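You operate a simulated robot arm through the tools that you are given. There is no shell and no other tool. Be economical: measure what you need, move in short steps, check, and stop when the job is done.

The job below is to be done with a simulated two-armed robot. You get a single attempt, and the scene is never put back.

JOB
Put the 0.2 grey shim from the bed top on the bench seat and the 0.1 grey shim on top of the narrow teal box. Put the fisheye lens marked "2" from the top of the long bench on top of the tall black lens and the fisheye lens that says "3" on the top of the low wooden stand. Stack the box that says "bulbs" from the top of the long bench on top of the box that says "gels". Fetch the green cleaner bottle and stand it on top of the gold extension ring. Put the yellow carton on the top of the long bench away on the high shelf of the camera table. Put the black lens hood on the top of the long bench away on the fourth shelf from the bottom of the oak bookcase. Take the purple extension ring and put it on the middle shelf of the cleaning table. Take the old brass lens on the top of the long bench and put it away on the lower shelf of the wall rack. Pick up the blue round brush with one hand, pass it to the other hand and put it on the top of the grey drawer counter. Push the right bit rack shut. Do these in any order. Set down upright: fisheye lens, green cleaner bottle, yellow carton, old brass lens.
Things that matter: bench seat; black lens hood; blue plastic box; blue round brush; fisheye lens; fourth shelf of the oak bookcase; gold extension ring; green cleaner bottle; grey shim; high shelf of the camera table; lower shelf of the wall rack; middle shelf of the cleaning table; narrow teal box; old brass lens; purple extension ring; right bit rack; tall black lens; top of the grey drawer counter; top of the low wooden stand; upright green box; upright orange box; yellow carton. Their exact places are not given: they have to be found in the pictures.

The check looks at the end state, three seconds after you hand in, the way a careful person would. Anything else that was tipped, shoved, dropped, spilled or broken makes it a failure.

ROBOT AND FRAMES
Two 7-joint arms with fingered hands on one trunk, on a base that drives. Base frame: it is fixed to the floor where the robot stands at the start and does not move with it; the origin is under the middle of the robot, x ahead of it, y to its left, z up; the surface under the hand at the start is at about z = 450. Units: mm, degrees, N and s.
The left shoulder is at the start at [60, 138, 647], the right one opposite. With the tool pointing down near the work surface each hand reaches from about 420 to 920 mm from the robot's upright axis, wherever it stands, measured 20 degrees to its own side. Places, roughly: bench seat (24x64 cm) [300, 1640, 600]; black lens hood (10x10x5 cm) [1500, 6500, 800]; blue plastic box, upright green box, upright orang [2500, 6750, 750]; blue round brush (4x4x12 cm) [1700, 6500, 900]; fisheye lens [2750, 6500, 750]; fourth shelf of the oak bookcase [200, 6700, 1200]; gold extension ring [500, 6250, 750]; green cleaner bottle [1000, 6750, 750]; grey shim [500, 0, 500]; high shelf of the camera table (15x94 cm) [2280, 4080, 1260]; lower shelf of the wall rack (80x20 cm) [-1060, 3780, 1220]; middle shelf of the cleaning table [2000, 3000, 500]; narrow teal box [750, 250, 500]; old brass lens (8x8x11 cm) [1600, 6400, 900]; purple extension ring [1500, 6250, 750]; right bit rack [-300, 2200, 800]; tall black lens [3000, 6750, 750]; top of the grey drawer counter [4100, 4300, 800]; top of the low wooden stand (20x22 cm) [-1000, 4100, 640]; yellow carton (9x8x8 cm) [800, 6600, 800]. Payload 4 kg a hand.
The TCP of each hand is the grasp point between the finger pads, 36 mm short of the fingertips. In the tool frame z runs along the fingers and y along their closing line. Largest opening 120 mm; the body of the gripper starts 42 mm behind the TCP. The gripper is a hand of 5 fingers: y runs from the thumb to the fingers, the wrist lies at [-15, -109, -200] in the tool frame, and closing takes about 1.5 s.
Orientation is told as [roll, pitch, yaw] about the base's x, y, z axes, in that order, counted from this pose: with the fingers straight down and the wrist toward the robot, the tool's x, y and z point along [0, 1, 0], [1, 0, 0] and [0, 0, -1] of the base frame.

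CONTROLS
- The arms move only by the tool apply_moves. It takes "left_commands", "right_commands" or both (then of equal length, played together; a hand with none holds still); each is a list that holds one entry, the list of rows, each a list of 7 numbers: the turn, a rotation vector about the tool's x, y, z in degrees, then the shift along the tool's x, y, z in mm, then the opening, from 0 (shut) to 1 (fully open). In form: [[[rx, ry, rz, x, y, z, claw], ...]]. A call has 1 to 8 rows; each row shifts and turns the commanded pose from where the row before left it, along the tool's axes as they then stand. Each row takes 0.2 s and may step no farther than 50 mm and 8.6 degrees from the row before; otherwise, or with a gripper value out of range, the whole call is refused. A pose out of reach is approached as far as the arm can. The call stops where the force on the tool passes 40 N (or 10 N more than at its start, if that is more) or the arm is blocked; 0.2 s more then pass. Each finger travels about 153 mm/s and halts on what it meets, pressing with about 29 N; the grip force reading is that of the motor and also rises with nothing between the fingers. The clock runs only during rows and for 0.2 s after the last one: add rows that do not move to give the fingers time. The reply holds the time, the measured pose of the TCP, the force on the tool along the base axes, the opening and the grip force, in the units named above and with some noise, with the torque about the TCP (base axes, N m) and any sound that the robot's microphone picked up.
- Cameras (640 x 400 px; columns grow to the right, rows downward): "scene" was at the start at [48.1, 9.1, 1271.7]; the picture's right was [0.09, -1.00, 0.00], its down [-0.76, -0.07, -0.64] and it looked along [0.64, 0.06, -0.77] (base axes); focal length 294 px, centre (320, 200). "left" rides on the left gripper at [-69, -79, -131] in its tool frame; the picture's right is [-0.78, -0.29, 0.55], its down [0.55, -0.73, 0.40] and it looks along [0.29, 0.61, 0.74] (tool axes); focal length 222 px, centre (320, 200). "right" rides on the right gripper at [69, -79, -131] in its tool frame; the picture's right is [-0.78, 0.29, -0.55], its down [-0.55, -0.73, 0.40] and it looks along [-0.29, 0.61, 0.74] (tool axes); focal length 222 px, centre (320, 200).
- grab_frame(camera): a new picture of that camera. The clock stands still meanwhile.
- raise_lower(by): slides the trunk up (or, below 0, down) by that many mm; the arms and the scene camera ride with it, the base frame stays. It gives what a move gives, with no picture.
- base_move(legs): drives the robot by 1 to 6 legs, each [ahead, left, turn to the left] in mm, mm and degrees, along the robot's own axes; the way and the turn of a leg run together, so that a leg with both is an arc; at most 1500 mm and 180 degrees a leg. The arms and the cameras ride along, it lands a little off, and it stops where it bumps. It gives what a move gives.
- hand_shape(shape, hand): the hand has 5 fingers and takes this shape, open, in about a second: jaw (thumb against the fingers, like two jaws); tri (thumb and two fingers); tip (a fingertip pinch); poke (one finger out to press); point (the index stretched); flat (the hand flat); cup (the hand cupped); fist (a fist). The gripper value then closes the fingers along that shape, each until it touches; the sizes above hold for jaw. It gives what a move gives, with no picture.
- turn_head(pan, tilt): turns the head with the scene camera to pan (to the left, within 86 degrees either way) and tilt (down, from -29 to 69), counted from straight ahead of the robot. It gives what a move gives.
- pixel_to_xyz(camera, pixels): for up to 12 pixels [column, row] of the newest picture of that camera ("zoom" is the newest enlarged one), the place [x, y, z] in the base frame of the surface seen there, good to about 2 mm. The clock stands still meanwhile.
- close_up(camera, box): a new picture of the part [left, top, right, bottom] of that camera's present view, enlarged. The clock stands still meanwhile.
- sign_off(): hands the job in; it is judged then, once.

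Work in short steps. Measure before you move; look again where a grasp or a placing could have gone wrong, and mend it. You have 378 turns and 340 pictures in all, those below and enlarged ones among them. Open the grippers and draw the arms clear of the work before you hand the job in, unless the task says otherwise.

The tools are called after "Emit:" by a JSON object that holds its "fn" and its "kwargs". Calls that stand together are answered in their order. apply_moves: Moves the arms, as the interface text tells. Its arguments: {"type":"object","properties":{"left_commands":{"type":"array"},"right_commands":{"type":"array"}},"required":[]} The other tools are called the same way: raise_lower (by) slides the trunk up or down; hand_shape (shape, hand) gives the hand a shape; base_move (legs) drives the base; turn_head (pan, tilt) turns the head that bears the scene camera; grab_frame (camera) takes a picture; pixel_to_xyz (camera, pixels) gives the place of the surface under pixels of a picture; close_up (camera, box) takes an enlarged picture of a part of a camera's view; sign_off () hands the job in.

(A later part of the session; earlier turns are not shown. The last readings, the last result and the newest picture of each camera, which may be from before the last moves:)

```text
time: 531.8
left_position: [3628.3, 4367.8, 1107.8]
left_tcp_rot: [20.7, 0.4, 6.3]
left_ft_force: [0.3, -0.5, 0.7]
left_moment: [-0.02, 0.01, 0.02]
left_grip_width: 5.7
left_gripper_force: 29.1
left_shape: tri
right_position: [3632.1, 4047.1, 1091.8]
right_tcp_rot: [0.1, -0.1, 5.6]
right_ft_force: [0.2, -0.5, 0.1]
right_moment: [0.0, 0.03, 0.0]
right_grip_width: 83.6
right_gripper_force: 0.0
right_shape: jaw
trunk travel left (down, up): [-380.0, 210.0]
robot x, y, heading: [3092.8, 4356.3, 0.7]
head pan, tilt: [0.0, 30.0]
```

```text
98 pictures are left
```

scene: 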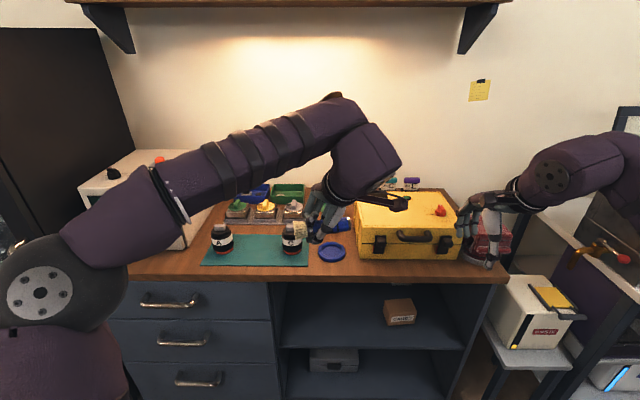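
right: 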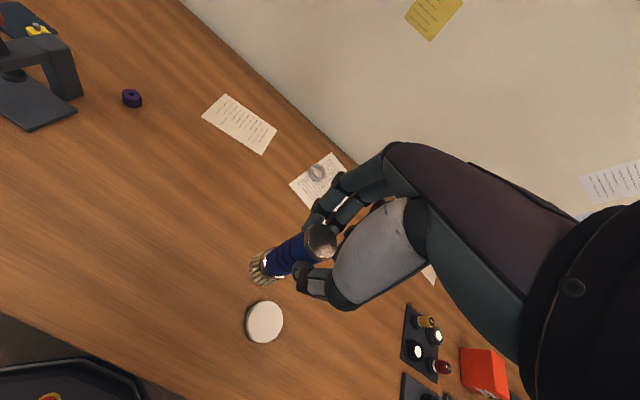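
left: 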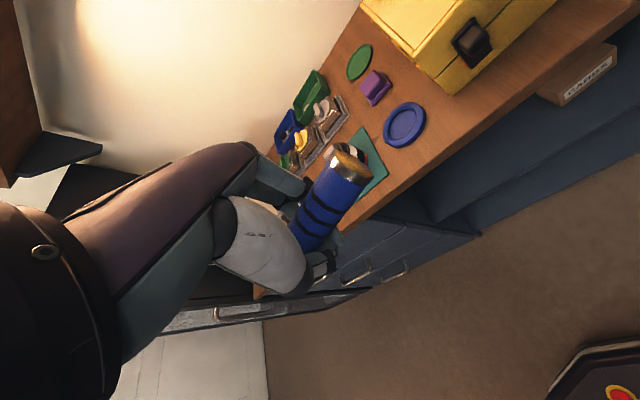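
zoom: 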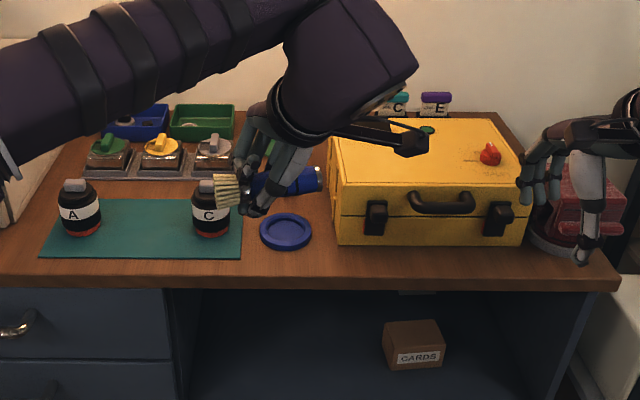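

Emit:
{"fn": "grab_frame", "kwargs": {"camera": "right"}}

```text
97 pictures are left
```

right: 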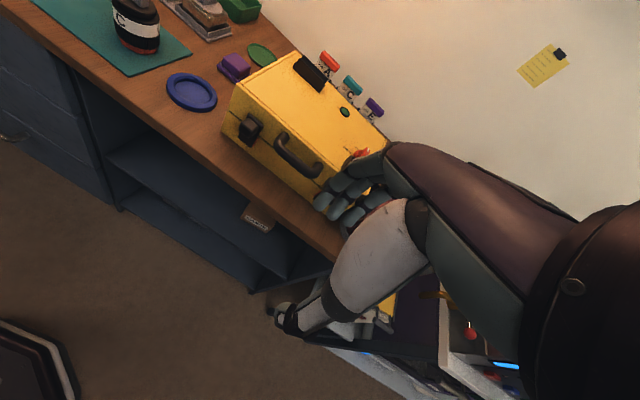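

Measure free wood points between mat, dish and purple piece.

Emit:
{"fn": "pixel_to_xyz", "kwargs": {"camera": "right", "pixels": [[190, 52], [205, 62], [215, 50], [225, 40], [235, 55], [225, 68], [193, 72], [165, 85], [215, 95], [150, 75], [245, 45], [220, 110]]}}

Emit:
{"fn": "close_up", "kwargs": {"camera": "right", "box": [90, 0, 300, 140]}}

```text
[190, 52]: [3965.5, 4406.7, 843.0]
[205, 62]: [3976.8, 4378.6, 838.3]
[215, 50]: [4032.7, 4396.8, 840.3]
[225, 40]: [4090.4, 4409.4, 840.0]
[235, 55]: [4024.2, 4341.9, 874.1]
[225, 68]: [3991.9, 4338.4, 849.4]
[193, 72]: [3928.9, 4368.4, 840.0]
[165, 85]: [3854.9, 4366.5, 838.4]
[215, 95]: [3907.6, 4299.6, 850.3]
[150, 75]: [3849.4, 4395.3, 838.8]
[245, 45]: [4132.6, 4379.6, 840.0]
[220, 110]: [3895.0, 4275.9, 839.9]
```

```text
2.86 times, centred on (195, 70) of right
```

zoom: 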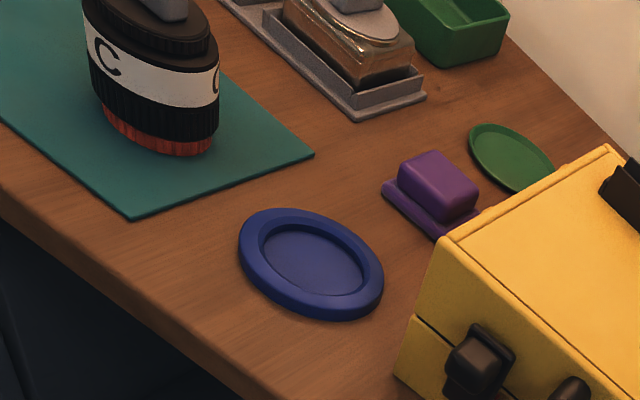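

The gaps around the mat are tight; check the area left of the mat near the oven, and right of the yellow case.

Emit:
{"fn": "turn_head", "kwargs": {"pan": 20, "tilt": 35}}

Emit:
{"fn": "grab_frame", "kwargs": {"camera": "scene"}}

```text
time: 532.7
left_position: [3626.9, 4368.1, 1107.0]
left_tcp_rot: [20.8, 0.4, 6.1]
left_ft_force: [0.6, -0.6, -0.5]
left_moment: [0.03, 0.02, -0.03]
left_grip_width: 5.8
left_gripper_force: 29.0
left_shape: tri
right_position: [3630.3, 4045.9, 1091.1]
right_tcp_rot: [0.0, -0.2, 5.4]
right_ft_force: [-0.2, -0.4, -0.4]
right_moment: [0.0, 0.02, -0.01]
right_grip_width: 83.9
right_gripper_force: 0.0
right_shape: jaw
trunk travel left (down, up): [-380.0, 210.0]
robot x, y, heading: [3090.6, 4356.4, 0.5]
head pan, tilt: [20.0, 35.0]
```

```text
95 pictures are left
```

scene: 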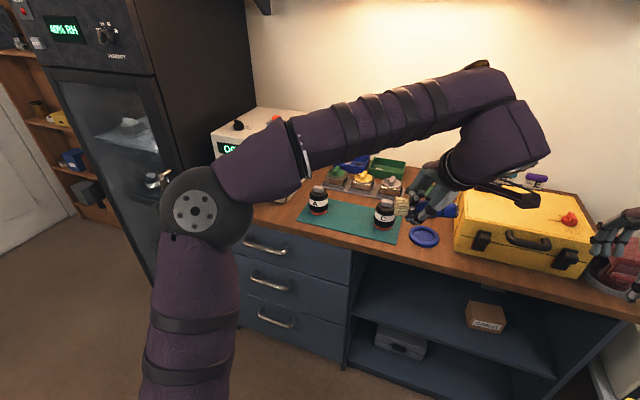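

Emit:
{"fn": "close_up", "kwargs": {"camera": "scene", "box": [230, 150, 420, 270]}}

Emit:
{"fn": "pixel_to_xyz", "kwargs": {"camera": "scene", "pixels": [[262, 213], [275, 218], [288, 220], [280, 208], [295, 212], [300, 200], [308, 192], [295, 228], [330, 200], [250, 215], [350, 197], [315, 240]]}}

```text
3.33 times, centred on (325, 210) of scene
```

zoom: 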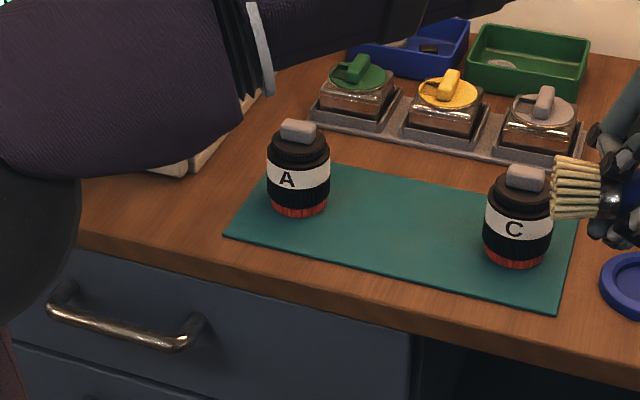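

```text
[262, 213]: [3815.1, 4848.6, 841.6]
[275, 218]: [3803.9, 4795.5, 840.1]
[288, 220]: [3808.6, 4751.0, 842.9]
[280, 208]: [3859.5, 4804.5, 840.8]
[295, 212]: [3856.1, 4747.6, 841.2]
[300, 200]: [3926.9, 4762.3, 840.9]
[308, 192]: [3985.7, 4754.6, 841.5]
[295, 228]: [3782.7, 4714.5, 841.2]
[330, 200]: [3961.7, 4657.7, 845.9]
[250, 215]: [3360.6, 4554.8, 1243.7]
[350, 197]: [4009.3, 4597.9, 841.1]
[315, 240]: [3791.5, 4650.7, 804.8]
```

There is clear wood left of the mat: x 3830–3990, y 4690–4820. I'll lay the brush there pointing away from me. Move the base left 250 and ahead 60, then turn the hand -85°.

Emit:
{"fn": "base_move", "kwargs": {"legs": [[0, 250, -0.5], [60, 0, 0]]}}

Emit:
{"fn": "apply_moves", "kwargs": {"left_commands": [[[-3, 0, 7.95, 0, 0, 0, 0], [-3, 0, 7.95, 0, 0, 0, 0], [-3, 0, 7.95, 0, 0, 0, 0], [-3, 0, 7.95, 0, 0, 0, 0], [-3, 0, 7.95, 0, 0, 0, 0], [-3, 0, 7.95, 0, 0, 0, 0], [-3, 0, 7.95, 0, 0, 0, 0], [-3, 0, 7.95, 0, 0, 0, 0]]]}}

Emit:
{"fn": "grab_frame", "kwargs": {"camera": "scene"}}

```text
time: 535.0
left_position: [3686.3, 4610.8, 1106.5]
left_tcp_rot: [20.9, 0.4, 5.7]
left_ft_force: [0.8, 1.1, -0.4]
left_moment: [0.03, 0.05, -0.01]
left_grip_width: 5.8
left_gripper_force: 28.6
left_shape: tri
right_position: [3687.2, 4289.5, 1090.8]
right_tcp_rot: [0.0, 0.0, 4.9]
right_ft_force: [1.2, -0.9, 0.0]
right_moment: [-0.01, 0.05, 0.0]
right_grip_width: 83.6
right_gripper_force: 0.1
right_shape: jaw
trunk travel left (down, up): [-380.0, 210.0]
robot x, y, heading: [3147.2, 4606.4, 0.1]
head pan, tilt: [20.0, 35.0]
```

```text
time: 536.8
left_position: [3686.7, 4611.3, 1106.1]
left_tcp_rot: [20.5, 0.4, -45.3]
left_ft_force: [-0.3, -0.5, -0.7]
left_moment: [0.03, 0.0, 0.0]
left_grip_width: 5.6
left_gripper_force: 29.0
left_shape: tri
left hand out of reach, approached as far as the arm can: row 7, 8
right_position: [3685.6, 4288.7, 1089.9]
right_tcp_rot: [0.1, -0.1, 5.1]
right_ft_force: [-1.0, 0.4, 0.5]
right_moment: [0.02, -0.02, 0.01]
right_grip_width: 83.6
right_gripper_force: 0.0
right_shape: jaw
trunk travel left (down, up): [-380.0, 210.0]
robot x, y, heading: [3149.1, 4601.8, 0.3]
head pan, tilt: [20.0, 35.0]
```

```text
93 pictures are left
```

scene: 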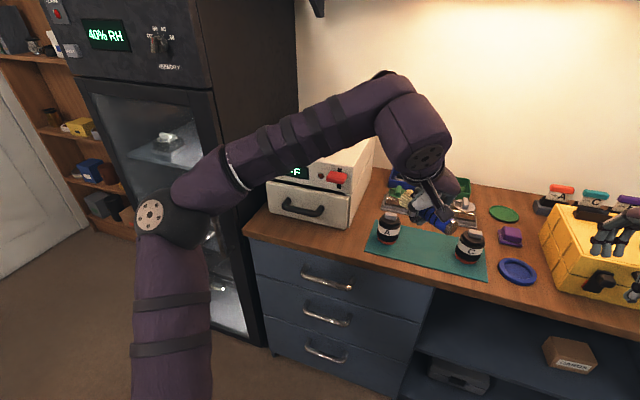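

Yaw -45° is the limit here; a diagonal placement fits too. Move over the free wood: TCP to (3905,4764).

Emit:
{"fn": "apply_moves", "kwargs": {"left_commands": [[[0, 0, 0, 41, 7.8, 15.3, 0], [0, 0, 0, 41, 7.8, 15.3, 0], [0, 0, 0, 41, 7.8, 15.3, 0], [0, 0, 0, 41, 7.8, 15.3, 0], [0, 0, 0, 41, 7.8, 15.3, 0], [0, 0, 0, 41, 7.8, 15.3, 0]]]}}

Emit:
{"fn": "grab_frame", "kwargs": {"camera": "scene"}}

Emit:
{"fn": "grab_frame", "kwargs": {"camera": "left"}}

```text
time: 538.2
left_position: [3685.7, 4609.9, 1107.9]
left_tcp_rot: [20.6, 0.3, -45.2]
left_ft_force: [0.9, -0.7, -0.3]
left_moment: [0.03, -0.02, -0.01]
left_grip_width: 5.5
left_gripper_force: 28.9
left_shape: tri
left hand out of reach, approached as far as the arm can: row 1, 2, 3, 4, 5, 6
right_position: [3686.1, 4289.7, 1091.3]
right_tcp_rot: [0.0, 0.0, 5.0]
right_ft_force: [0.3, 0.3, 0.0]
right_moment: [0.0, 0.02, -0.01]
right_grip_width: 83.5
right_gripper_force: 0.0
right_shape: jaw
trunk travel left (down, up): [-380.0, 210.0]
robot x, y, heading: [3149.4, 4602.6, 0.3]
head pan, tilt: [20.0, 35.0]
```

```text
92 pictures are left
```

scene: 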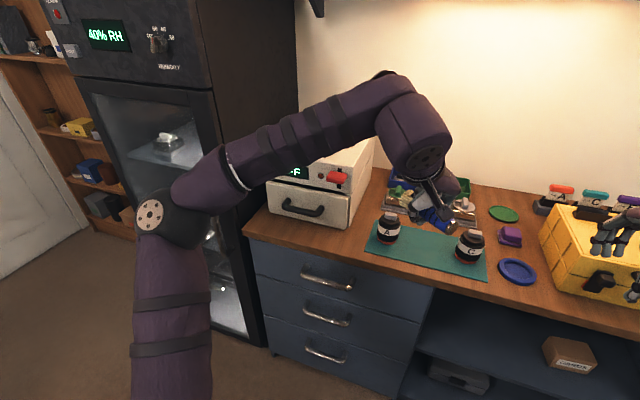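

```text
91 pictures are left
```

left: 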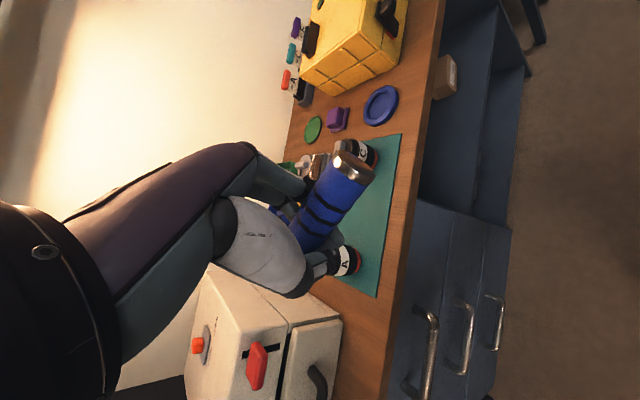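

The arm is at a joint limit, so I'll position with the base and trunk. Retract the right hand first, then drive left 150 and ahead 215.

Emit:
{"fn": "apply_moves", "kwargs": {"right_commands": [[[0, 0, 0, 0, -45, 0, 0.7], [0, 0, 0, -20, -40, 0, 0.7], [0, 0, 0, -30, -35, 0, 0.7], [0, 0, 0, -30, -35, 0, 0.7]]]}}

Emit:
{"fn": "base_move", "kwargs": {"legs": [[0, 155, 0], [215, 0, 0]]}}

Emit:
{"fn": "turn_head", "kwargs": {"pan": 5, "tilt": 50}}

Emit:
{"fn": "grab_frame", "kwargs": {"camera": "scene"}}

Emit:
{"fn": "grab_frame", "kwargs": {"camera": "left"}}

```text
time: 539.2
left_position: [3685.2, 4610.1, 1107.3]
left_tcp_rot: [20.5, 0.2, -45.2]
left_ft_force: [-0.1, -1.0, -0.2]
left_moment: [0.0, 0.01, 0.02]
left_grip_width: 5.6
left_gripper_force: 29.0
left_shape: tri
right_position: [3536.6, 4196.3, 1093.6]
right_tcp_rot: [0.1, -0.1, 5.0]
right_ft_force: [-0.2, 0.0, 0.1]
right_moment: [0.01, 0.03, 0.02]
right_grip_width: 83.7
right_gripper_force: 0.1
right_shape: jaw
trunk travel left (down, up): [-380.0, 210.0]
robot x, y, heading: [3149.5, 4606.4, 0.1]
head pan, tilt: [20.0, 35.0]
```

```text
time: 541.9
left_position: [3900.5, 4763.2, 1107.5]
left_tcp_rot: [20.5, 0.4, -45.3]
left_ft_force: [0.8, -0.5, -0.1]
left_moment: [0.0, 0.0, -0.01]
left_grip_width: 5.7
left_gripper_force: 28.7
left_shape: tri
right_position: [3752.1, 4348.5, 1091.7]
right_tcp_rot: [0.0, 0.0, 5.0]
right_ft_force: [0.1, 0.1, -0.3]
right_moment: [0.02, 0.05, 0.01]
right_grip_width: 83.9
right_gripper_force: 0.0
right_shape: jaw
trunk travel left (down, up): [-380.0, 210.0]
robot x, y, heading: [3366.1, 4758.5, 0.3]
head pan, tilt: [20.0, 35.0]
```

```text
time: 542.7
left_position: [3900.4, 4763.0, 1107.1]
left_tcp_rot: [20.4, 0.4, -45.3]
left_ft_force: [0.2, -0.6, -1.3]
left_moment: [0.02, 0.0, 0.04]
left_grip_width: 5.4
left_gripper_force: 29.1
left_shape: tri
right_position: [3751.2, 4350.6, 1090.9]
right_tcp_rot: [0.1, 0.0, 5.0]
right_ft_force: [-0.4, 0.9, 0.2]
right_moment: [0.0, 0.0, -0.02]
right_grip_width: 83.8
right_gripper_force: 0.1
right_shape: jaw
trunk travel left (down, up): [-380.0, 210.0]
robot x, y, heading: [3363.2, 4761.5, 0.3]
head pan, tilt: [5.0, 50.0]
```

```text
90 pictures are left
```

scene: 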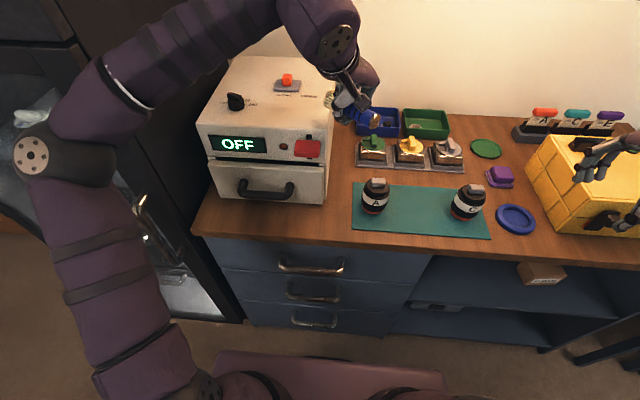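

```text
89 pictures are left
```

left: 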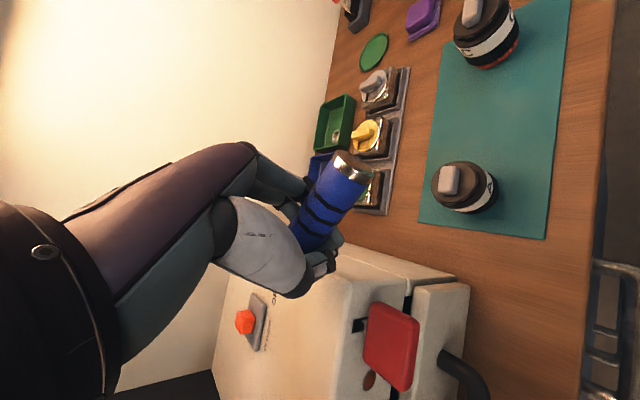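

Measure the gap between oven and mat from this view.

Emit:
{"fn": "pixel_to_xyz", "kwargs": {"camera": "scene", "pixels": [[340, 160], [340, 180], [340, 205], [345, 225], [330, 190], [328, 210], [300, 215], [250, 220], [354, 190], [352, 225], [325, 150], [360, 175]]}}

Emit:
{"fn": "close_up", "kwargs": {"camera": "scene", "box": [190, 90, 400, 250]}}

```text
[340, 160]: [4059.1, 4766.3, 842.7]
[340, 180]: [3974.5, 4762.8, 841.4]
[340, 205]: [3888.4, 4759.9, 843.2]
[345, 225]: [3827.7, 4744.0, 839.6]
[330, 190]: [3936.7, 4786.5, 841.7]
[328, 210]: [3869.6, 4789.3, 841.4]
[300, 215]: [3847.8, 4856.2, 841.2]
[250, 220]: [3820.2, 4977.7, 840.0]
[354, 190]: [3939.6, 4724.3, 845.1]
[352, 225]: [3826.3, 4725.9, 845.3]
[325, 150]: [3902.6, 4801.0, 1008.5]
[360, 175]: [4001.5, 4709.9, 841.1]
```

```text
2.50 times, centred on (295, 170) of scene
```

zoom: 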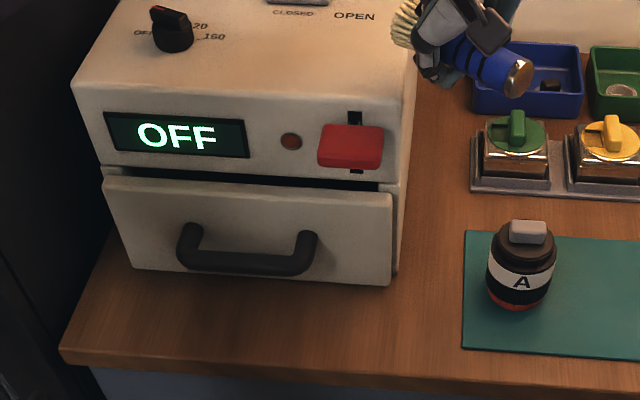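

Query the gap behind the mat, in front of the trays.

Emit:
{"fn": "pixel_to_xyz", "kwargs": {"camera": "scene", "pixels": [[380, 169], [410, 172], [455, 174], [400, 178], [440, 180], [470, 180], [390, 184], [440, 187], [475, 170], [475, 190], [485, 175], [490, 200]]}}

Emit:
{"fn": "close_up", "kwargs": {"camera": "scene", "box": [345, 100, 565, 260]}}

```text
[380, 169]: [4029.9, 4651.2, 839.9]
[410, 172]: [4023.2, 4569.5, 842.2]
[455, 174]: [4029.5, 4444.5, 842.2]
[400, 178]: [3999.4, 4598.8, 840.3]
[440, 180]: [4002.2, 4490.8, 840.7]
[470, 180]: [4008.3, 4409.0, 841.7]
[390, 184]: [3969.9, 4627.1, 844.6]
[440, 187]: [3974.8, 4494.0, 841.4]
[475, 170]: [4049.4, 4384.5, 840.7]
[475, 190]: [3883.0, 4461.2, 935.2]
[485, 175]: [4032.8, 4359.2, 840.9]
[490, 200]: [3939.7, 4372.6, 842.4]
```

```text
2.50 times, centred on (455, 180) of scene
```

zoom: 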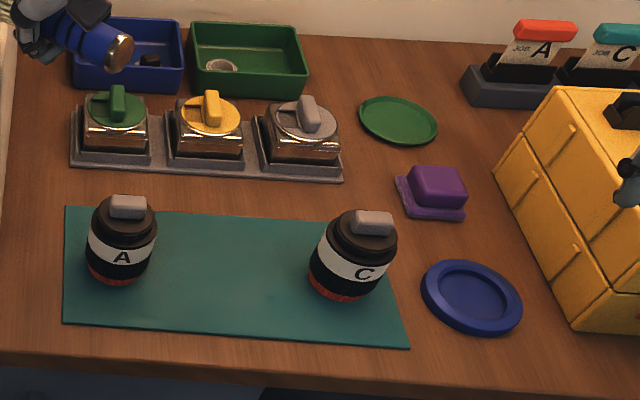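

I measure purple block, dish and tray outlines exactly.

Emit:
{"fn": "pixel_to_xyz", "kwargs": {"camera": "zoom", "pixels": [[398, 182], [412, 217], [463, 219], [466, 205], [424, 285], [440, 263], [480, 260], [340, 178], [343, 160], [360, 118], [385, 140], [400, 345]]}}

```text
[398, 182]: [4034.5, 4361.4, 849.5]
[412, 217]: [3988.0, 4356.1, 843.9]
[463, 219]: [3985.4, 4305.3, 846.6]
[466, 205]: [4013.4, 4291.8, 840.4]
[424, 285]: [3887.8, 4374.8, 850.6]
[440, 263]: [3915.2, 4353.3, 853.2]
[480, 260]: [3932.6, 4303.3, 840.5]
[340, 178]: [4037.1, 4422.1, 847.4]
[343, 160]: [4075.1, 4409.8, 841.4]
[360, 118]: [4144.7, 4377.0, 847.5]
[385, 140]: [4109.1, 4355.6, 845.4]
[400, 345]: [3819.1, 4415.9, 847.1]
```

Best spot: the strip behind the mat (x 3970–4028), left of the trays, at y≈4703, with the brush lying along y. I turn the hand back +51°, retract the right hand, and shift the base right 60.

Emit:
{"fn": "apply_moves", "kwargs": {"left_commands": [[[3, 0, -7.95, 0, 0, 0, 0], [3, 0, -7.95, 0, 0, 0, 0], [3, 0, -7.95, 0, 0, 0, 0], [3, 0, -7.95, 0, 0, 0, 0], [3, 0, -7.95, 0, 0, 0, 0], [2.1, 0, -5.6, 0, 0, 0, 0]]], "right_commands": [[[0, 0, 0, 0, -40, 0, 0.7], [0, 0, 0, 0, -40, 0, 0.7], [0, 0, 0, 0, -40, 0, 0.7], [0, 0, 0, 0, -20, -40, 0.7], [0, 0, 0, 0, 0, -45, 0.7], [0, 0, 0, 0, 0, -45, 0.7]]]}}

Emit:
{"fn": "base_move", "kwargs": {"legs": [[0, -60, 0]]}}

Emit:
{"fn": "grab_frame", "kwargs": {"camera": "scene"}}

```text
time: 544.1
left_position: [3899.3, 4764.8, 1107.3]
left_tcp_rot: [20.9, 0.4, 3.5]
left_ft_force: [0.3, -0.1, -0.6]
left_moment: [-0.01, 0.02, 0.0]
left_grip_width: 5.8
left_gripper_force: 28.9
left_shape: tri
right_position: [3713.9, 4366.9, 1184.6]
right_tcp_rot: [0.4, 0.2, 4.9]
right_ft_force: [-0.1, -0.5, -0.6]
right_moment: [0.0, 0.01, 0.02]
right_grip_width: 83.9
right_gripper_force: 0.2
right_shape: jaw
right hand out of reach, approached as far as the arm can: row 2, 3, 4, 5, 6
trunk travel left (down, up): [-380.0, 210.0]
robot x, y, heading: [3365.8, 4760.0, 0.3]
head pan, tilt: [5.0, 50.0]
```

```text
time: 545.0
left_position: [3900.0, 4704.1, 1106.5]
left_tcp_rot: [20.9, 0.4, 3.2]
left_ft_force: [0.0, -0.6, -0.9]
left_moment: [0.03, 0.01, -0.03]
left_grip_width: 5.7
left_gripper_force: 29.0
left_shape: tri
right_position: [3713.8, 4306.5, 1182.8]
right_tcp_rot: [0.3, 0.0, 4.8]
right_ft_force: [0.6, 0.0, 0.4]
right_moment: [0.03, 0.06, 0.01]
right_grip_width: 83.9
right_gripper_force: 0.0
right_shape: jaw
trunk travel left (down, up): [-380.0, 210.0]
robot x, y, heading: [3364.8, 4699.4, 0.1]
head pan, tilt: [5.0, 50.0]
```

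```text
86 pictures are left
```

scene: 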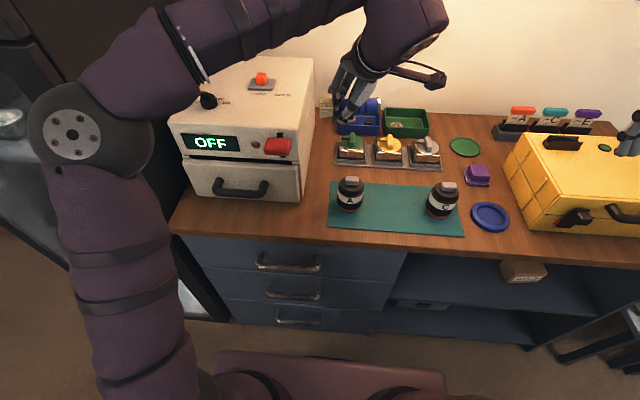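

The left forearm passes near the oven; I measure its heights before lowering.

Emit:
{"fn": "pixel_to_xyz", "kwargs": {"camera": "scene", "pixels": [[100, 110], [140, 90], [190, 60], [230, 30], [280, 20], [340, 15], [400, 40], [250, 65], [200, 100], [300, 80], [320, 105], [345, 110]]}}

```text
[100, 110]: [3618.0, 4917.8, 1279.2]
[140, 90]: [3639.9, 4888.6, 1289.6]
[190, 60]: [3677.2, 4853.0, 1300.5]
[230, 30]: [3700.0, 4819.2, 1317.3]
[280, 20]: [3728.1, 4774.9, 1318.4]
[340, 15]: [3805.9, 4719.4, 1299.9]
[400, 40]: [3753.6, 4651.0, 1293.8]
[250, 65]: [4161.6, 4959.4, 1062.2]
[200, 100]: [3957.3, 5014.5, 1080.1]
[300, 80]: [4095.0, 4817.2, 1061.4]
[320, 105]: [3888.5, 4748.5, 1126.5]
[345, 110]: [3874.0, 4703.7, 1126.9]
```

Forearm stays in front of the oven (x<3830 vs 3855). Move forward 97 mm first, then lower the trunk 150.

Emit:
{"fn": "apply_moves", "kwargs": {"left_commands": [[[0, 0, 0, 0, 33, 0, 0], [0, 0, 0, 0, 33, 0, 0], [0, 0, 0, 0, 31, 0, 0]]]}}

Emit:
{"fn": "raise_lower", "kwargs": {"by": -150}}

Emit:
{"fn": "grab_frame", "kwargs": {"camera": "left"}}

Emit:
{"fn": "grab_frame", "kwargs": {"camera": "scene"}}

```text
time: 545.8
left_position: [3997.3, 4709.3, 1106.5]
left_tcp_rot: [20.8, 0.3, 3.1]
left_ft_force: [-0.4, 0.8, -0.5]
left_moment: [0.01, 0.03, 0.01]
left_grip_width: 5.7
left_gripper_force: 28.9
left_shape: tri
right_position: [3714.0, 4306.7, 1183.7]
right_tcp_rot: [0.2, 0.1, 4.9]
right_ft_force: [0.4, -0.3, -0.6]
right_moment: [-0.02, -0.01, -0.01]
right_grip_width: 84.0
right_gripper_force: 0.1
right_shape: jaw
trunk travel left (down, up): [-380.0, 210.0]
robot x, y, heading: [3362.2, 4700.4, -0.1]
head pan, tilt: [5.0, 50.0]
```

```text
time: 547.6
left_position: [3995.8, 4709.2, 958.3]
left_tcp_rot: [20.8, 0.4, 3.1]
left_ft_force: [-0.3, 0.4, -0.2]
left_moment: [-0.01, 0.02, 0.03]
left_grip_width: 5.5
left_gripper_force: 28.5
left_shape: tri
right_position: [3713.4, 4307.3, 1033.3]
right_tcp_rot: [0.3, 0.1, 4.9]
right_ft_force: [0.7, -1.3, -0.6]
right_moment: [0.02, -0.01, 0.01]
right_grip_width: 83.7
right_gripper_force: 0.1
right_shape: jaw
trunk travel left (down, up): [-230.0, 360.0]
robot x, y, heading: [3361.2, 4700.7, 0.1]
head pan, tilt: [5.0, 50.0]
```

```text
85 pictures are left
```

left: 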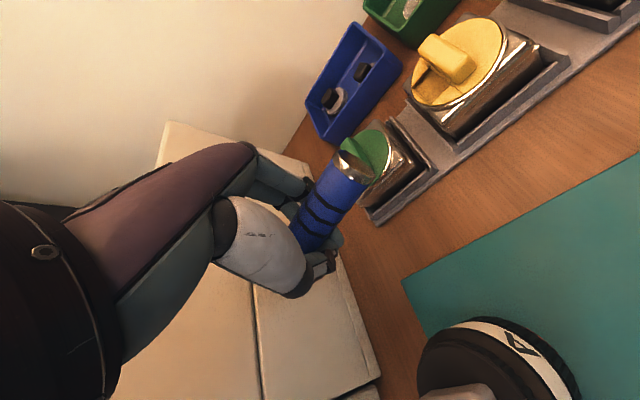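

```text
84 pictures are left
```

scene: 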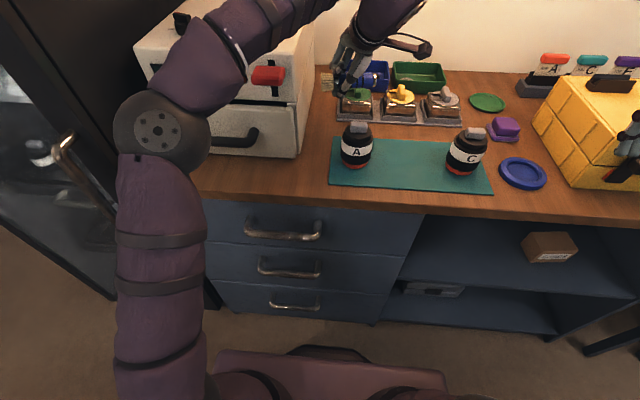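

Check forearm versus oven handle clearance.

Emit:
{"fn": "pixel_to_xyz", "kwargs": {"camera": "scene", "pixels": [[200, 70], [240, 40], [280, 15], [165, 95], [190, 100], [240, 140], [268, 75], [255, 135], [230, 125], [340, 90], [325, 85], [375, 80]]}}

Emit:
{"fn": "close_up", "kwargs": {"camera": "scene", "box": [280, 40, 460, 170]}}

```text
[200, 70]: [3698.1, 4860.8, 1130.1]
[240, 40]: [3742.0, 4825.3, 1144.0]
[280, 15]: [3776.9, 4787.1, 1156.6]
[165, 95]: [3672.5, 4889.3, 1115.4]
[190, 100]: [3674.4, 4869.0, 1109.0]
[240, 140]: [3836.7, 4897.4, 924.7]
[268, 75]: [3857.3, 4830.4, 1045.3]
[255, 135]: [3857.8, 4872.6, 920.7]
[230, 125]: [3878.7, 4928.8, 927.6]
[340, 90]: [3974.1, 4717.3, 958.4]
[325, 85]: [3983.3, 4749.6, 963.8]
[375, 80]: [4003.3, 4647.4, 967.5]
```

```text
3.08 times, centred on (370, 105) of scene
```

zoom: 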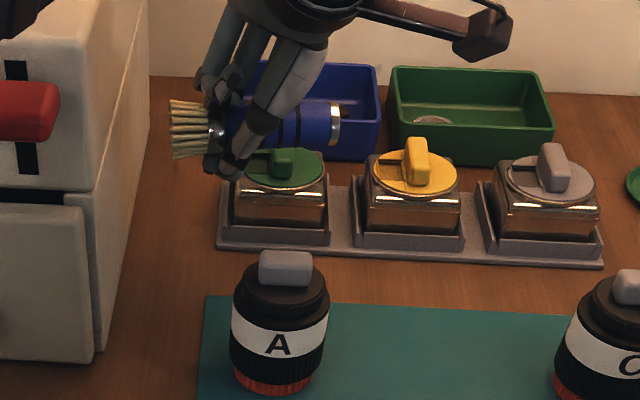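

Clearances are fine. Rotate the hand -11° to align the brush with the strip, then lower the trunk 65.

Emit:
{"fn": "apply_moves", "kwargs": {"left_commands": [[[-1.95, 0, 5.1, 0, 0, 0, 0], [-1.95, 0, 5.1, 0, 0, 0, 0]]]}}

Emit:
{"fn": "raise_lower", "kwargs": {"by": -62}}

Emit:
{"fn": "close_up", "kwargs": {"camera": "scene", "box": [280, 20, 460, 150]}}

Emit:
{"fn": "grab_frame", "kwargs": {"camera": "left"}}

```text
time: 548.2
left_position: [3996.3, 4709.7, 958.8]
left_tcp_rot: [20.7, 0.3, -7.9]
left_ft_force: [-1.2, -0.4, -0.7]
left_moment: [0.03, 0.02, -0.03]
left_grip_width: 5.5
left_gripper_force: 28.9
left_shape: tri
right_position: [3713.2, 4308.1, 1034.0]
right_tcp_rot: [0.2, 0.1, 4.8]
right_ft_force: [0.4, -0.3, 0.3]
right_moment: [0.05, -0.05, 0.02]
right_grip_width: 83.7
right_gripper_force: 0.1
right_shape: jaw
trunk travel left (down, up): [-230.0, 360.0]
robot x, y, heading: [3366.6, 4701.8, -0.2]
head pan, tilt: [5.0, 50.0]
```

```text
time: 549.2
left_position: [3995.3, 4709.6, 894.8]
left_tcp_rot: [20.6, 0.3, -7.8]
left_ft_force: [0.3, 0.3, 0.1]
left_moment: [0.01, -0.01, -0.02]
left_grip_width: 5.8
left_gripper_force: 28.8
left_shape: tri
right_position: [3711.9, 4306.9, 971.3]
right_tcp_rot: [0.3, 0.1, 4.8]
right_ft_force: [-0.5, 0.5, -0.2]
right_moment: [0.0, 0.02, -0.01]
right_grip_width: 84.0
right_gripper_force: 0.1
right_shape: jaw
trunk travel left (down, up): [-168.0, 422.0]
robot x, y, heading: [3365.0, 4700.7, 0.2]
head pan, tilt: [5.0, 50.0]
```

```text
3.08 times, centred on (370, 85) of scene
```

zoom: 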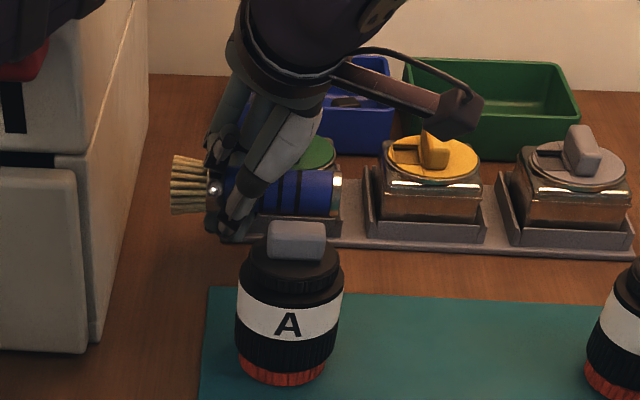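

```text
81 pictures are left
```

left: 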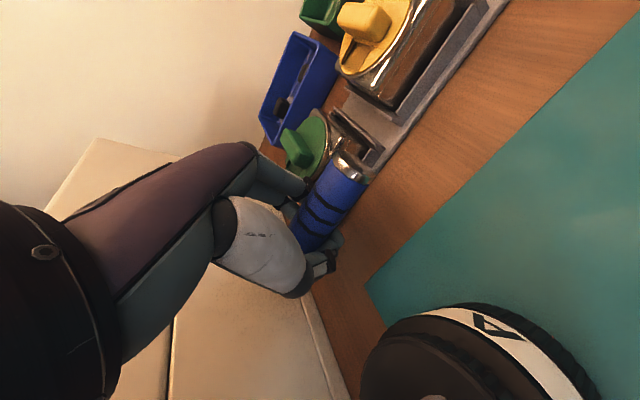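

Check the bracket height over the yellow lid and the brush's place.

Emit:
{"fn": "pixel_to_xyz", "kwargs": {"camera": "zoom", "pixels": [[450, 120], [435, 135], [335, 190], [300, 180], [290, 205], [190, 190], [330, 212], [345, 225], [320, 150], [240, 235], [432, 130], [420, 150]]}}

```text
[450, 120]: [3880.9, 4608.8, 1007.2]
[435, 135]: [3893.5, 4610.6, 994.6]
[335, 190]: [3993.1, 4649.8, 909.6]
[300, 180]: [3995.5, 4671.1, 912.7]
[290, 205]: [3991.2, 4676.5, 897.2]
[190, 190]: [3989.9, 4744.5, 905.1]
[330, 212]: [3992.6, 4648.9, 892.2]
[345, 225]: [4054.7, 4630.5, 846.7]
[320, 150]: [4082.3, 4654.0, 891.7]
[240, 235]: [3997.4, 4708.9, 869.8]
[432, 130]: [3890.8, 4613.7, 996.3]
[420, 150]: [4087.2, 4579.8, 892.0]
```

The fingertips reach ~20 mm below the brush, so it will drop slightly between the fingers, which will also guard it from rolling. Lower until the fingertips just touch.

Emit:
{"fn": "apply_moves", "kwargs": {"left_commands": [[[0, 0, 0, -3.5, 0, 9.4, 0], [0, 0, 0, -2.1, 0, 5.6, 0], [0, 0, 0, -0.7, 0, 1.9, 0], [0, 0, 0, -0.7, 0, 1.9, 0]]]}}

```text
time: 550.2
left_position: [3994.2, 4708.1, 876.3]
left_tcp_rot: [20.6, 0.3, -7.9]
left_ft_force: [-10.9, -0.5, 13.4]
left_moment: [-0.02, -0.55, -0.06]
left_grip_width: 4.5
left_gripper_force: 29.5
left_shape: tri
right_position: [3711.3, 4308.5, 973.6]
right_tcp_rot: [0.2, 0.0, 4.8]
right_ft_force: [0.4, 0.2, -0.7]
right_moment: [-0.03, -0.01, 0.03]
right_grip_width: 83.9
right_gripper_force: 0.0
right_shape: jaw
trunk travel left (down, up): [-168.0, 422.0]
robot x, y, heading: [3368.8, 4697.9, 0.1]
head pan, tilt: [5.0, 50.0]
```

Touching the counter (13 N) with a sideways push; ease up 2 mm and back 5 mm, then look.

Emit:
{"fn": "apply_moves", "kwargs": {"left_commands": [[[0, 0, 0, 0.9, -5, -2.3, 0], [0, 0, 0, 0, 0, 0, 0]]]}}

Emit:
{"fn": "close_up", "kwargs": {"camera": "scene", "box": [280, 20, 460, 150]}}

Emit:
{"fn": "grab_frame", "kwargs": {"camera": "left"}}

```text
time: 550.8
left_position: [3992.5, 4710.4, 876.5]
left_tcp_rot: [20.7, 0.3, -7.7]
left_ft_force: [4.2, -0.6, 9.7]
left_moment: [-0.03, -0.21, -0.04]
left_grip_width: 5.7
left_gripper_force: 28.6
left_shape: tri
right_position: [3711.9, 4307.7, 971.8]
right_tcp_rot: [0.3, 0.1, 4.9]
right_ft_force: [-0.1, 0.2, 0.6]
right_moment: [0.03, 0.01, 0.0]
right_grip_width: 83.6
right_gripper_force: 0.0
right_shape: jaw
trunk travel left (down, up): [-168.0, 422.0]
robot x, y, heading: [3362.4, 4700.6, 0.1]
head pan, tilt: [5.0, 50.0]
```

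```text
3.08 times, centred on (370, 85) of scene
```

zoom: 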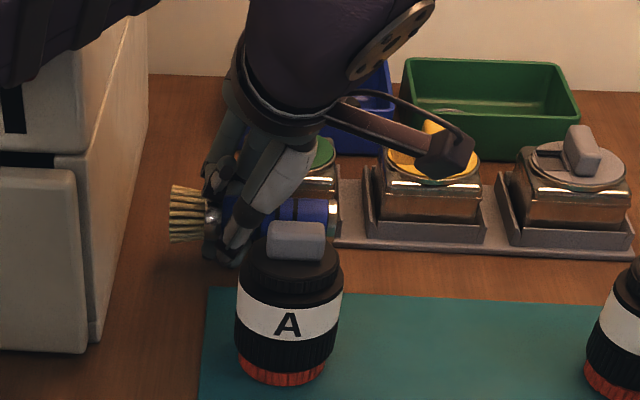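

```text
79 pictures are left
```

left: 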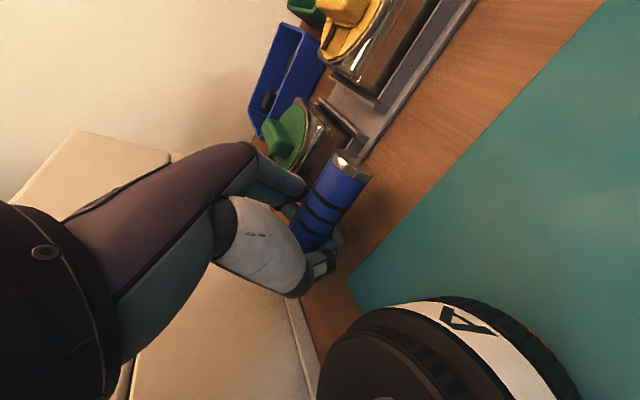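

Raise 1.5 mm more and open gently to ~45 mm.

Emit:
{"fn": "apply_moves", "kwargs": {"left_commands": [[[0, 0, 0, 0.5, 0, -1.4, 0], [0, 0, 0, 0, 0, 0, 0.15], [0, 0, 0, 0, 0, 0, 0.25], [0, 0, 0, 0, 0, 0, 0.33], [0, 0, 0, 0, 0, 0, 0.38], [0, 0, 0, 0, 0, 0, 0.38]]]}}

Emit:
{"fn": "close_up", "kwargs": {"camera": "scene", "box": [280, 20, 460, 150]}}

Emit:
{"fn": "grab_frame", "kwargs": {"camera": "left"}}

```text
time: 552.2
left_position: [3986.8, 4709.7, 881.5]
left_tcp_rot: [20.8, 0.1, -7.7]
left_ft_force: [-29.8, 3.2, 16.5]
left_moment: [-0.13, -1.5, 0.12]
left_grip_width: 40.1
left_gripper_force: 0.0
left_shape: tri
right_position: [3709.4, 4308.3, 971.9]
right_tcp_rot: [0.2, 0.0, 4.7]
right_ft_force: [-0.7, 0.5, 0.3]
right_moment: [0.05, -0.02, -0.01]
right_grip_width: 83.7
right_gripper_force: 0.1
right_shape: jaw
trunk travel left (down, up): [-168.0, 422.0]
robot x, y, heading: [3360.0, 4698.5, 0.1]
head pan, tilt: [5.0, 50.0]
```

```text
3.08 times, centred on (370, 85) of scene
```

zoom: 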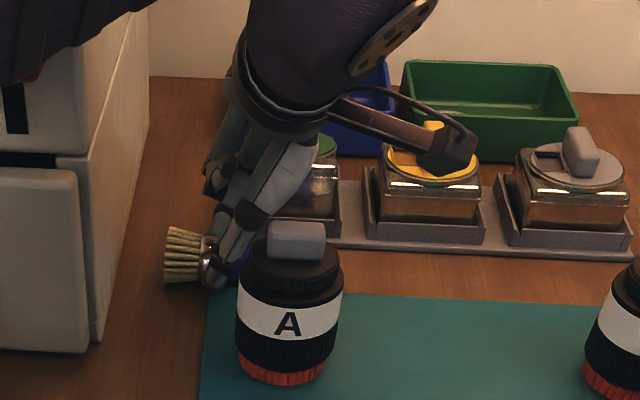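

```text
77 pictures are left
```

left: 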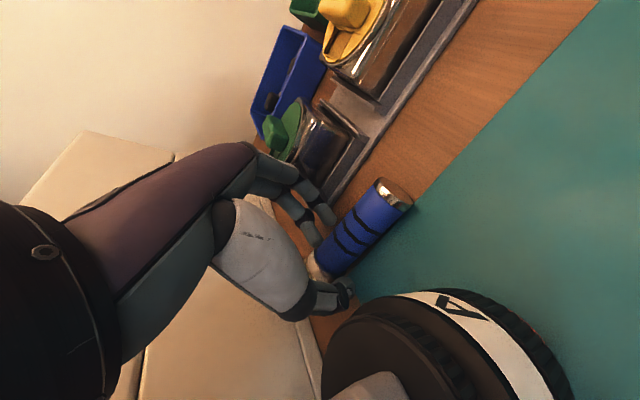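

There's a 30 N sideways push on the spread fingers; I close a touch to relieve and rise.

Emit:
{"fn": "apply_moves", "kwargs": {"left_commands": [[[0, 0, 0, 0, 0, 0, 0.31], [0, 0, 0, 1.8, 0, -4.7, 0.31], [0, 0, 0, 3.5, 0, -9.4, 0.31]]]}}

Emit:
{"fn": "grab_frame", "kwargs": {"camera": "left"}}

Emit:
{"fn": "close_up", "kwargs": {"camera": "scene", "box": [280, 20, 460, 150]}}

```text
time: 553.0
left_position: [3992.8, 4712.6, 892.2]
left_tcp_rot: [20.9, 0.4, -7.7]
left_ft_force: [-3.5, 1.0, 2.8]
left_moment: [-0.04, -0.2, 0.04]
left_grip_width: 37.0
left_gripper_force: 0.1
left_shape: tri
right_position: [3713.0, 4307.3, 970.7]
right_tcp_rot: [0.4, 0.1, 4.8]
right_ft_force: [0.1, -0.7, -0.5]
right_moment: [0.0, -0.05, -0.02]
right_grip_width: 83.7
right_gripper_force: 0.1
right_shape: jaw
trunk travel left (down, up): [-168.0, 422.0]
robot x, y, heading: [3362.1, 4701.7, 0.0]
head pan, tilt: [5.0, 50.0]
```

```text
76 pictures are left
```

left: 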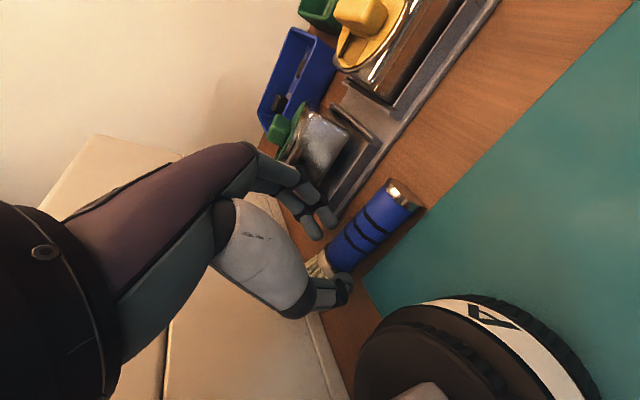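

```text
3.08 times, centred on (370, 85) of scene
```

zoom: 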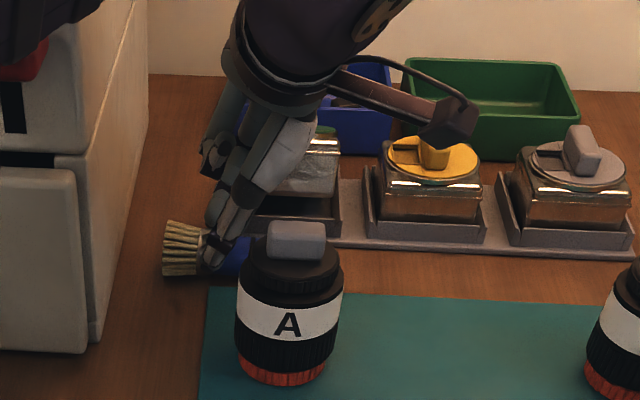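

The green-lidded jar seems tilted by my fingers. I look closer before moving.

Emit:
{"fn": "close_up", "kwargs": {"camera": "left", "box": [250, 90, 440, 250]}}

Emit:
{"fn": "close_up", "kwargs": {"camera": "scene", "box": [330, 50, 410, 110]}}

```text
2.50 times, centred on (345, 170) of left
```

zoom: 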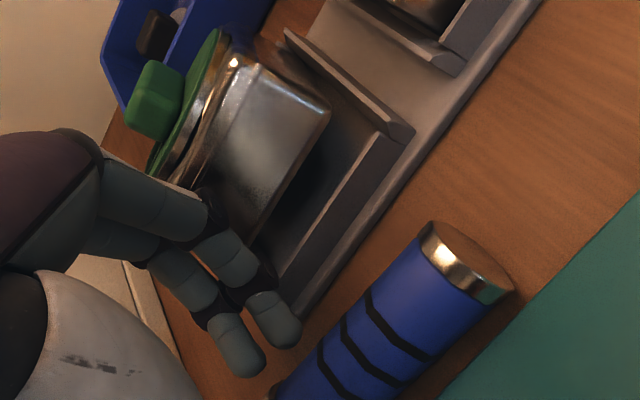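

```text
6.67 times, centred on (370, 80) of scene
```

zoom: 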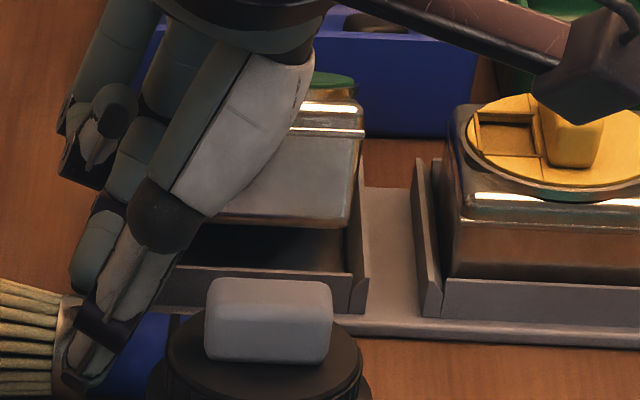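

I measure jar, fingers and brush to plan a careful withdrawal.

Emit:
{"fn": "pixel_to_xyz", "kwargs": {"camera": "left", "pixels": [[395, 200], [380, 225], [360, 245], [340, 265], [345, 285], [320, 225], [308, 228], [330, 135], [345, 120], [310, 175], [335, 195], [290, 125]]}}

```text
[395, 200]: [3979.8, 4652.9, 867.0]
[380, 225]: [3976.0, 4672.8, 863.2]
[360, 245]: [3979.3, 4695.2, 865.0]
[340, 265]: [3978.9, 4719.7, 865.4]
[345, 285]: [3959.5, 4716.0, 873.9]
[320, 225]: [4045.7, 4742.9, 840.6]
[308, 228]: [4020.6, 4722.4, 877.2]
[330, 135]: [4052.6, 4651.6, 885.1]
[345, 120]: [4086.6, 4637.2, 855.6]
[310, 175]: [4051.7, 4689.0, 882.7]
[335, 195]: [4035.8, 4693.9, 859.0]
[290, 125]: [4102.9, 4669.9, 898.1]
```

Thumb is in front of the brush and fingers 30 mm behind it, so I can draw back toward me ~22 mm slowly, letting the jar settle.

Emit:
{"fn": "apply_moves", "kwargs": {"left_commands": [[[0, 0, 0, -0.6, -5, -0.2, 0.31], [0, 0, 0, -0.6, -5, -0.2, 0.31], [0, 0, 0, -0.8, -6, -0.3, 0.31], [0, 0, 0, -0.8, -6, -0.3, 0.31]]]}}

Emit:
{"fn": "close_up", "kwargs": {"camera": "left", "box": [250, 90, 440, 250]}}

Emit:
{"fn": "close_up", "kwargs": {"camera": "scene", "box": [330, 50, 410, 110]}}

```text
time: 554.0
left_position: [3969.2, 4710.7, 894.1]
left_tcp_rot: [20.6, 0.3, -7.8]
left_ft_force: [4.8, 1.0, 2.5]
left_moment: [0.05, -0.23, 0.02]
left_grip_width: 38.4
left_gripper_force: 0.1
left_shape: tri
right_position: [3713.8, 4307.5, 971.3]
right_tcp_rot: [0.4, 0.0, 4.9]
right_ft_force: [-0.3, 0.2, 0.0]
right_moment: [-0.02, -0.04, 0.01]
right_grip_width: 84.0
right_gripper_force: 0.1
right_shape: jaw
trunk travel left (down, up): [-168.0, 422.0]
robot x, y, heading: [3360.1, 4702.3, -0.0]
head pan, tilt: [5.0, 50.0]
```

```text
2.50 times, centred on (345, 170) of left
```

zoom: 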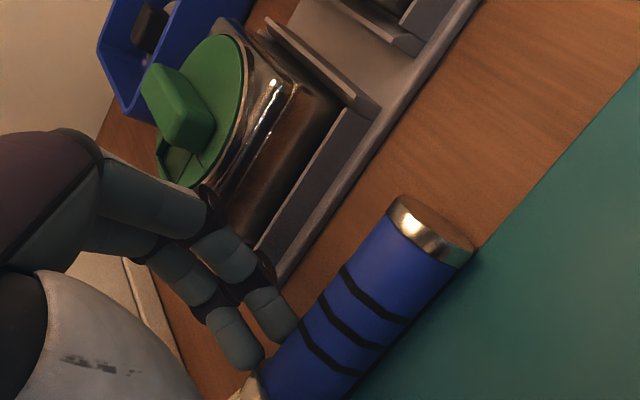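

```text
6.67 times, centred on (370, 80) of scene
```

zoom: 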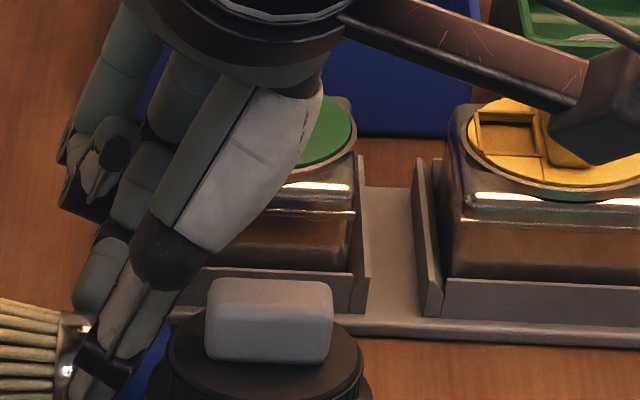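

The jar dropped back into its holder. Now rise slowly.

Emit:
{"fn": "apply_moves", "kwargs": {"left_commands": [[[0, 0, 0, 2.5, 2, -6.5, 0.33], [0, 0, 0, 3.5, 0, -9.4, 0.36], [0, 0, 0, 5.3, 0, -14, 0.4]]]}}

Emit:
{"fn": "close_up", "kwargs": {"camera": "left", "box": [230, 90, 470, 290]}}

Emit:
{"fn": "close_up", "kwargs": {"camera": "scene", "box": [280, 20, 460, 150]}}

```text
time: 554.8
left_position: [3970.6, 4710.8, 926.3]
left_tcp_rot: [20.9, 0.4, -7.9]
left_ft_force: [0.0, 1.0, -0.1]
left_moment: [-0.01, -0.01, -0.02]
left_grip_width: 47.5
left_gripper_force: 0.1
left_shape: tri
right_position: [3713.0, 4307.1, 971.6]
right_tcp_rot: [0.3, 0.1, 4.9]
right_ft_force: [-0.9, 0.5, -1.0]
right_moment: [0.01, -0.05, -0.01]
right_grip_width: 83.7
right_gripper_force: 0.0
right_shape: jaw
trunk travel left (down, up): [-168.0, 422.0]
robot x, y, heading: [3365.4, 4702.1, -0.1]
head pan, tilt: [5.0, 50.0]
```

```text
2.00 times, centred on (350, 190) of left
```

zoom: 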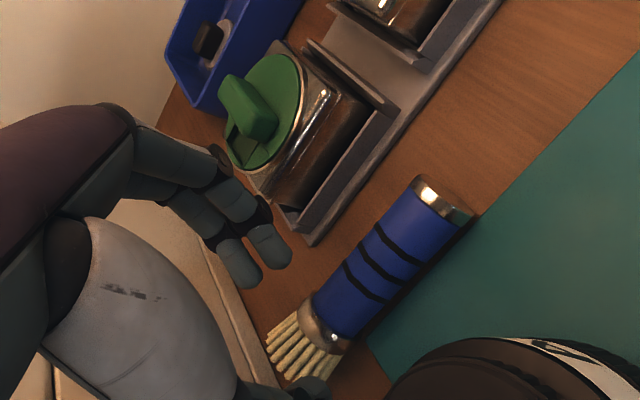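

```text
3.08 times, centred on (370, 85) of scene
```

zoom: 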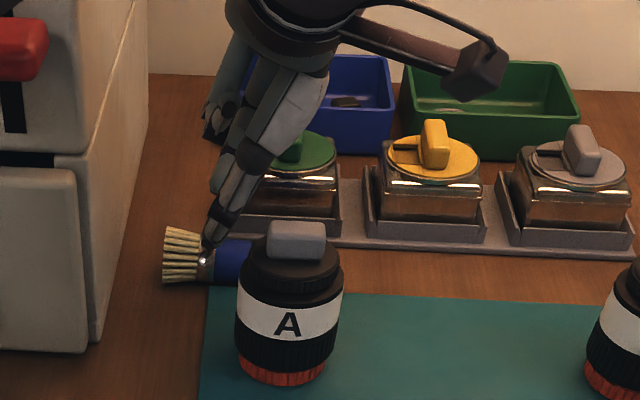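

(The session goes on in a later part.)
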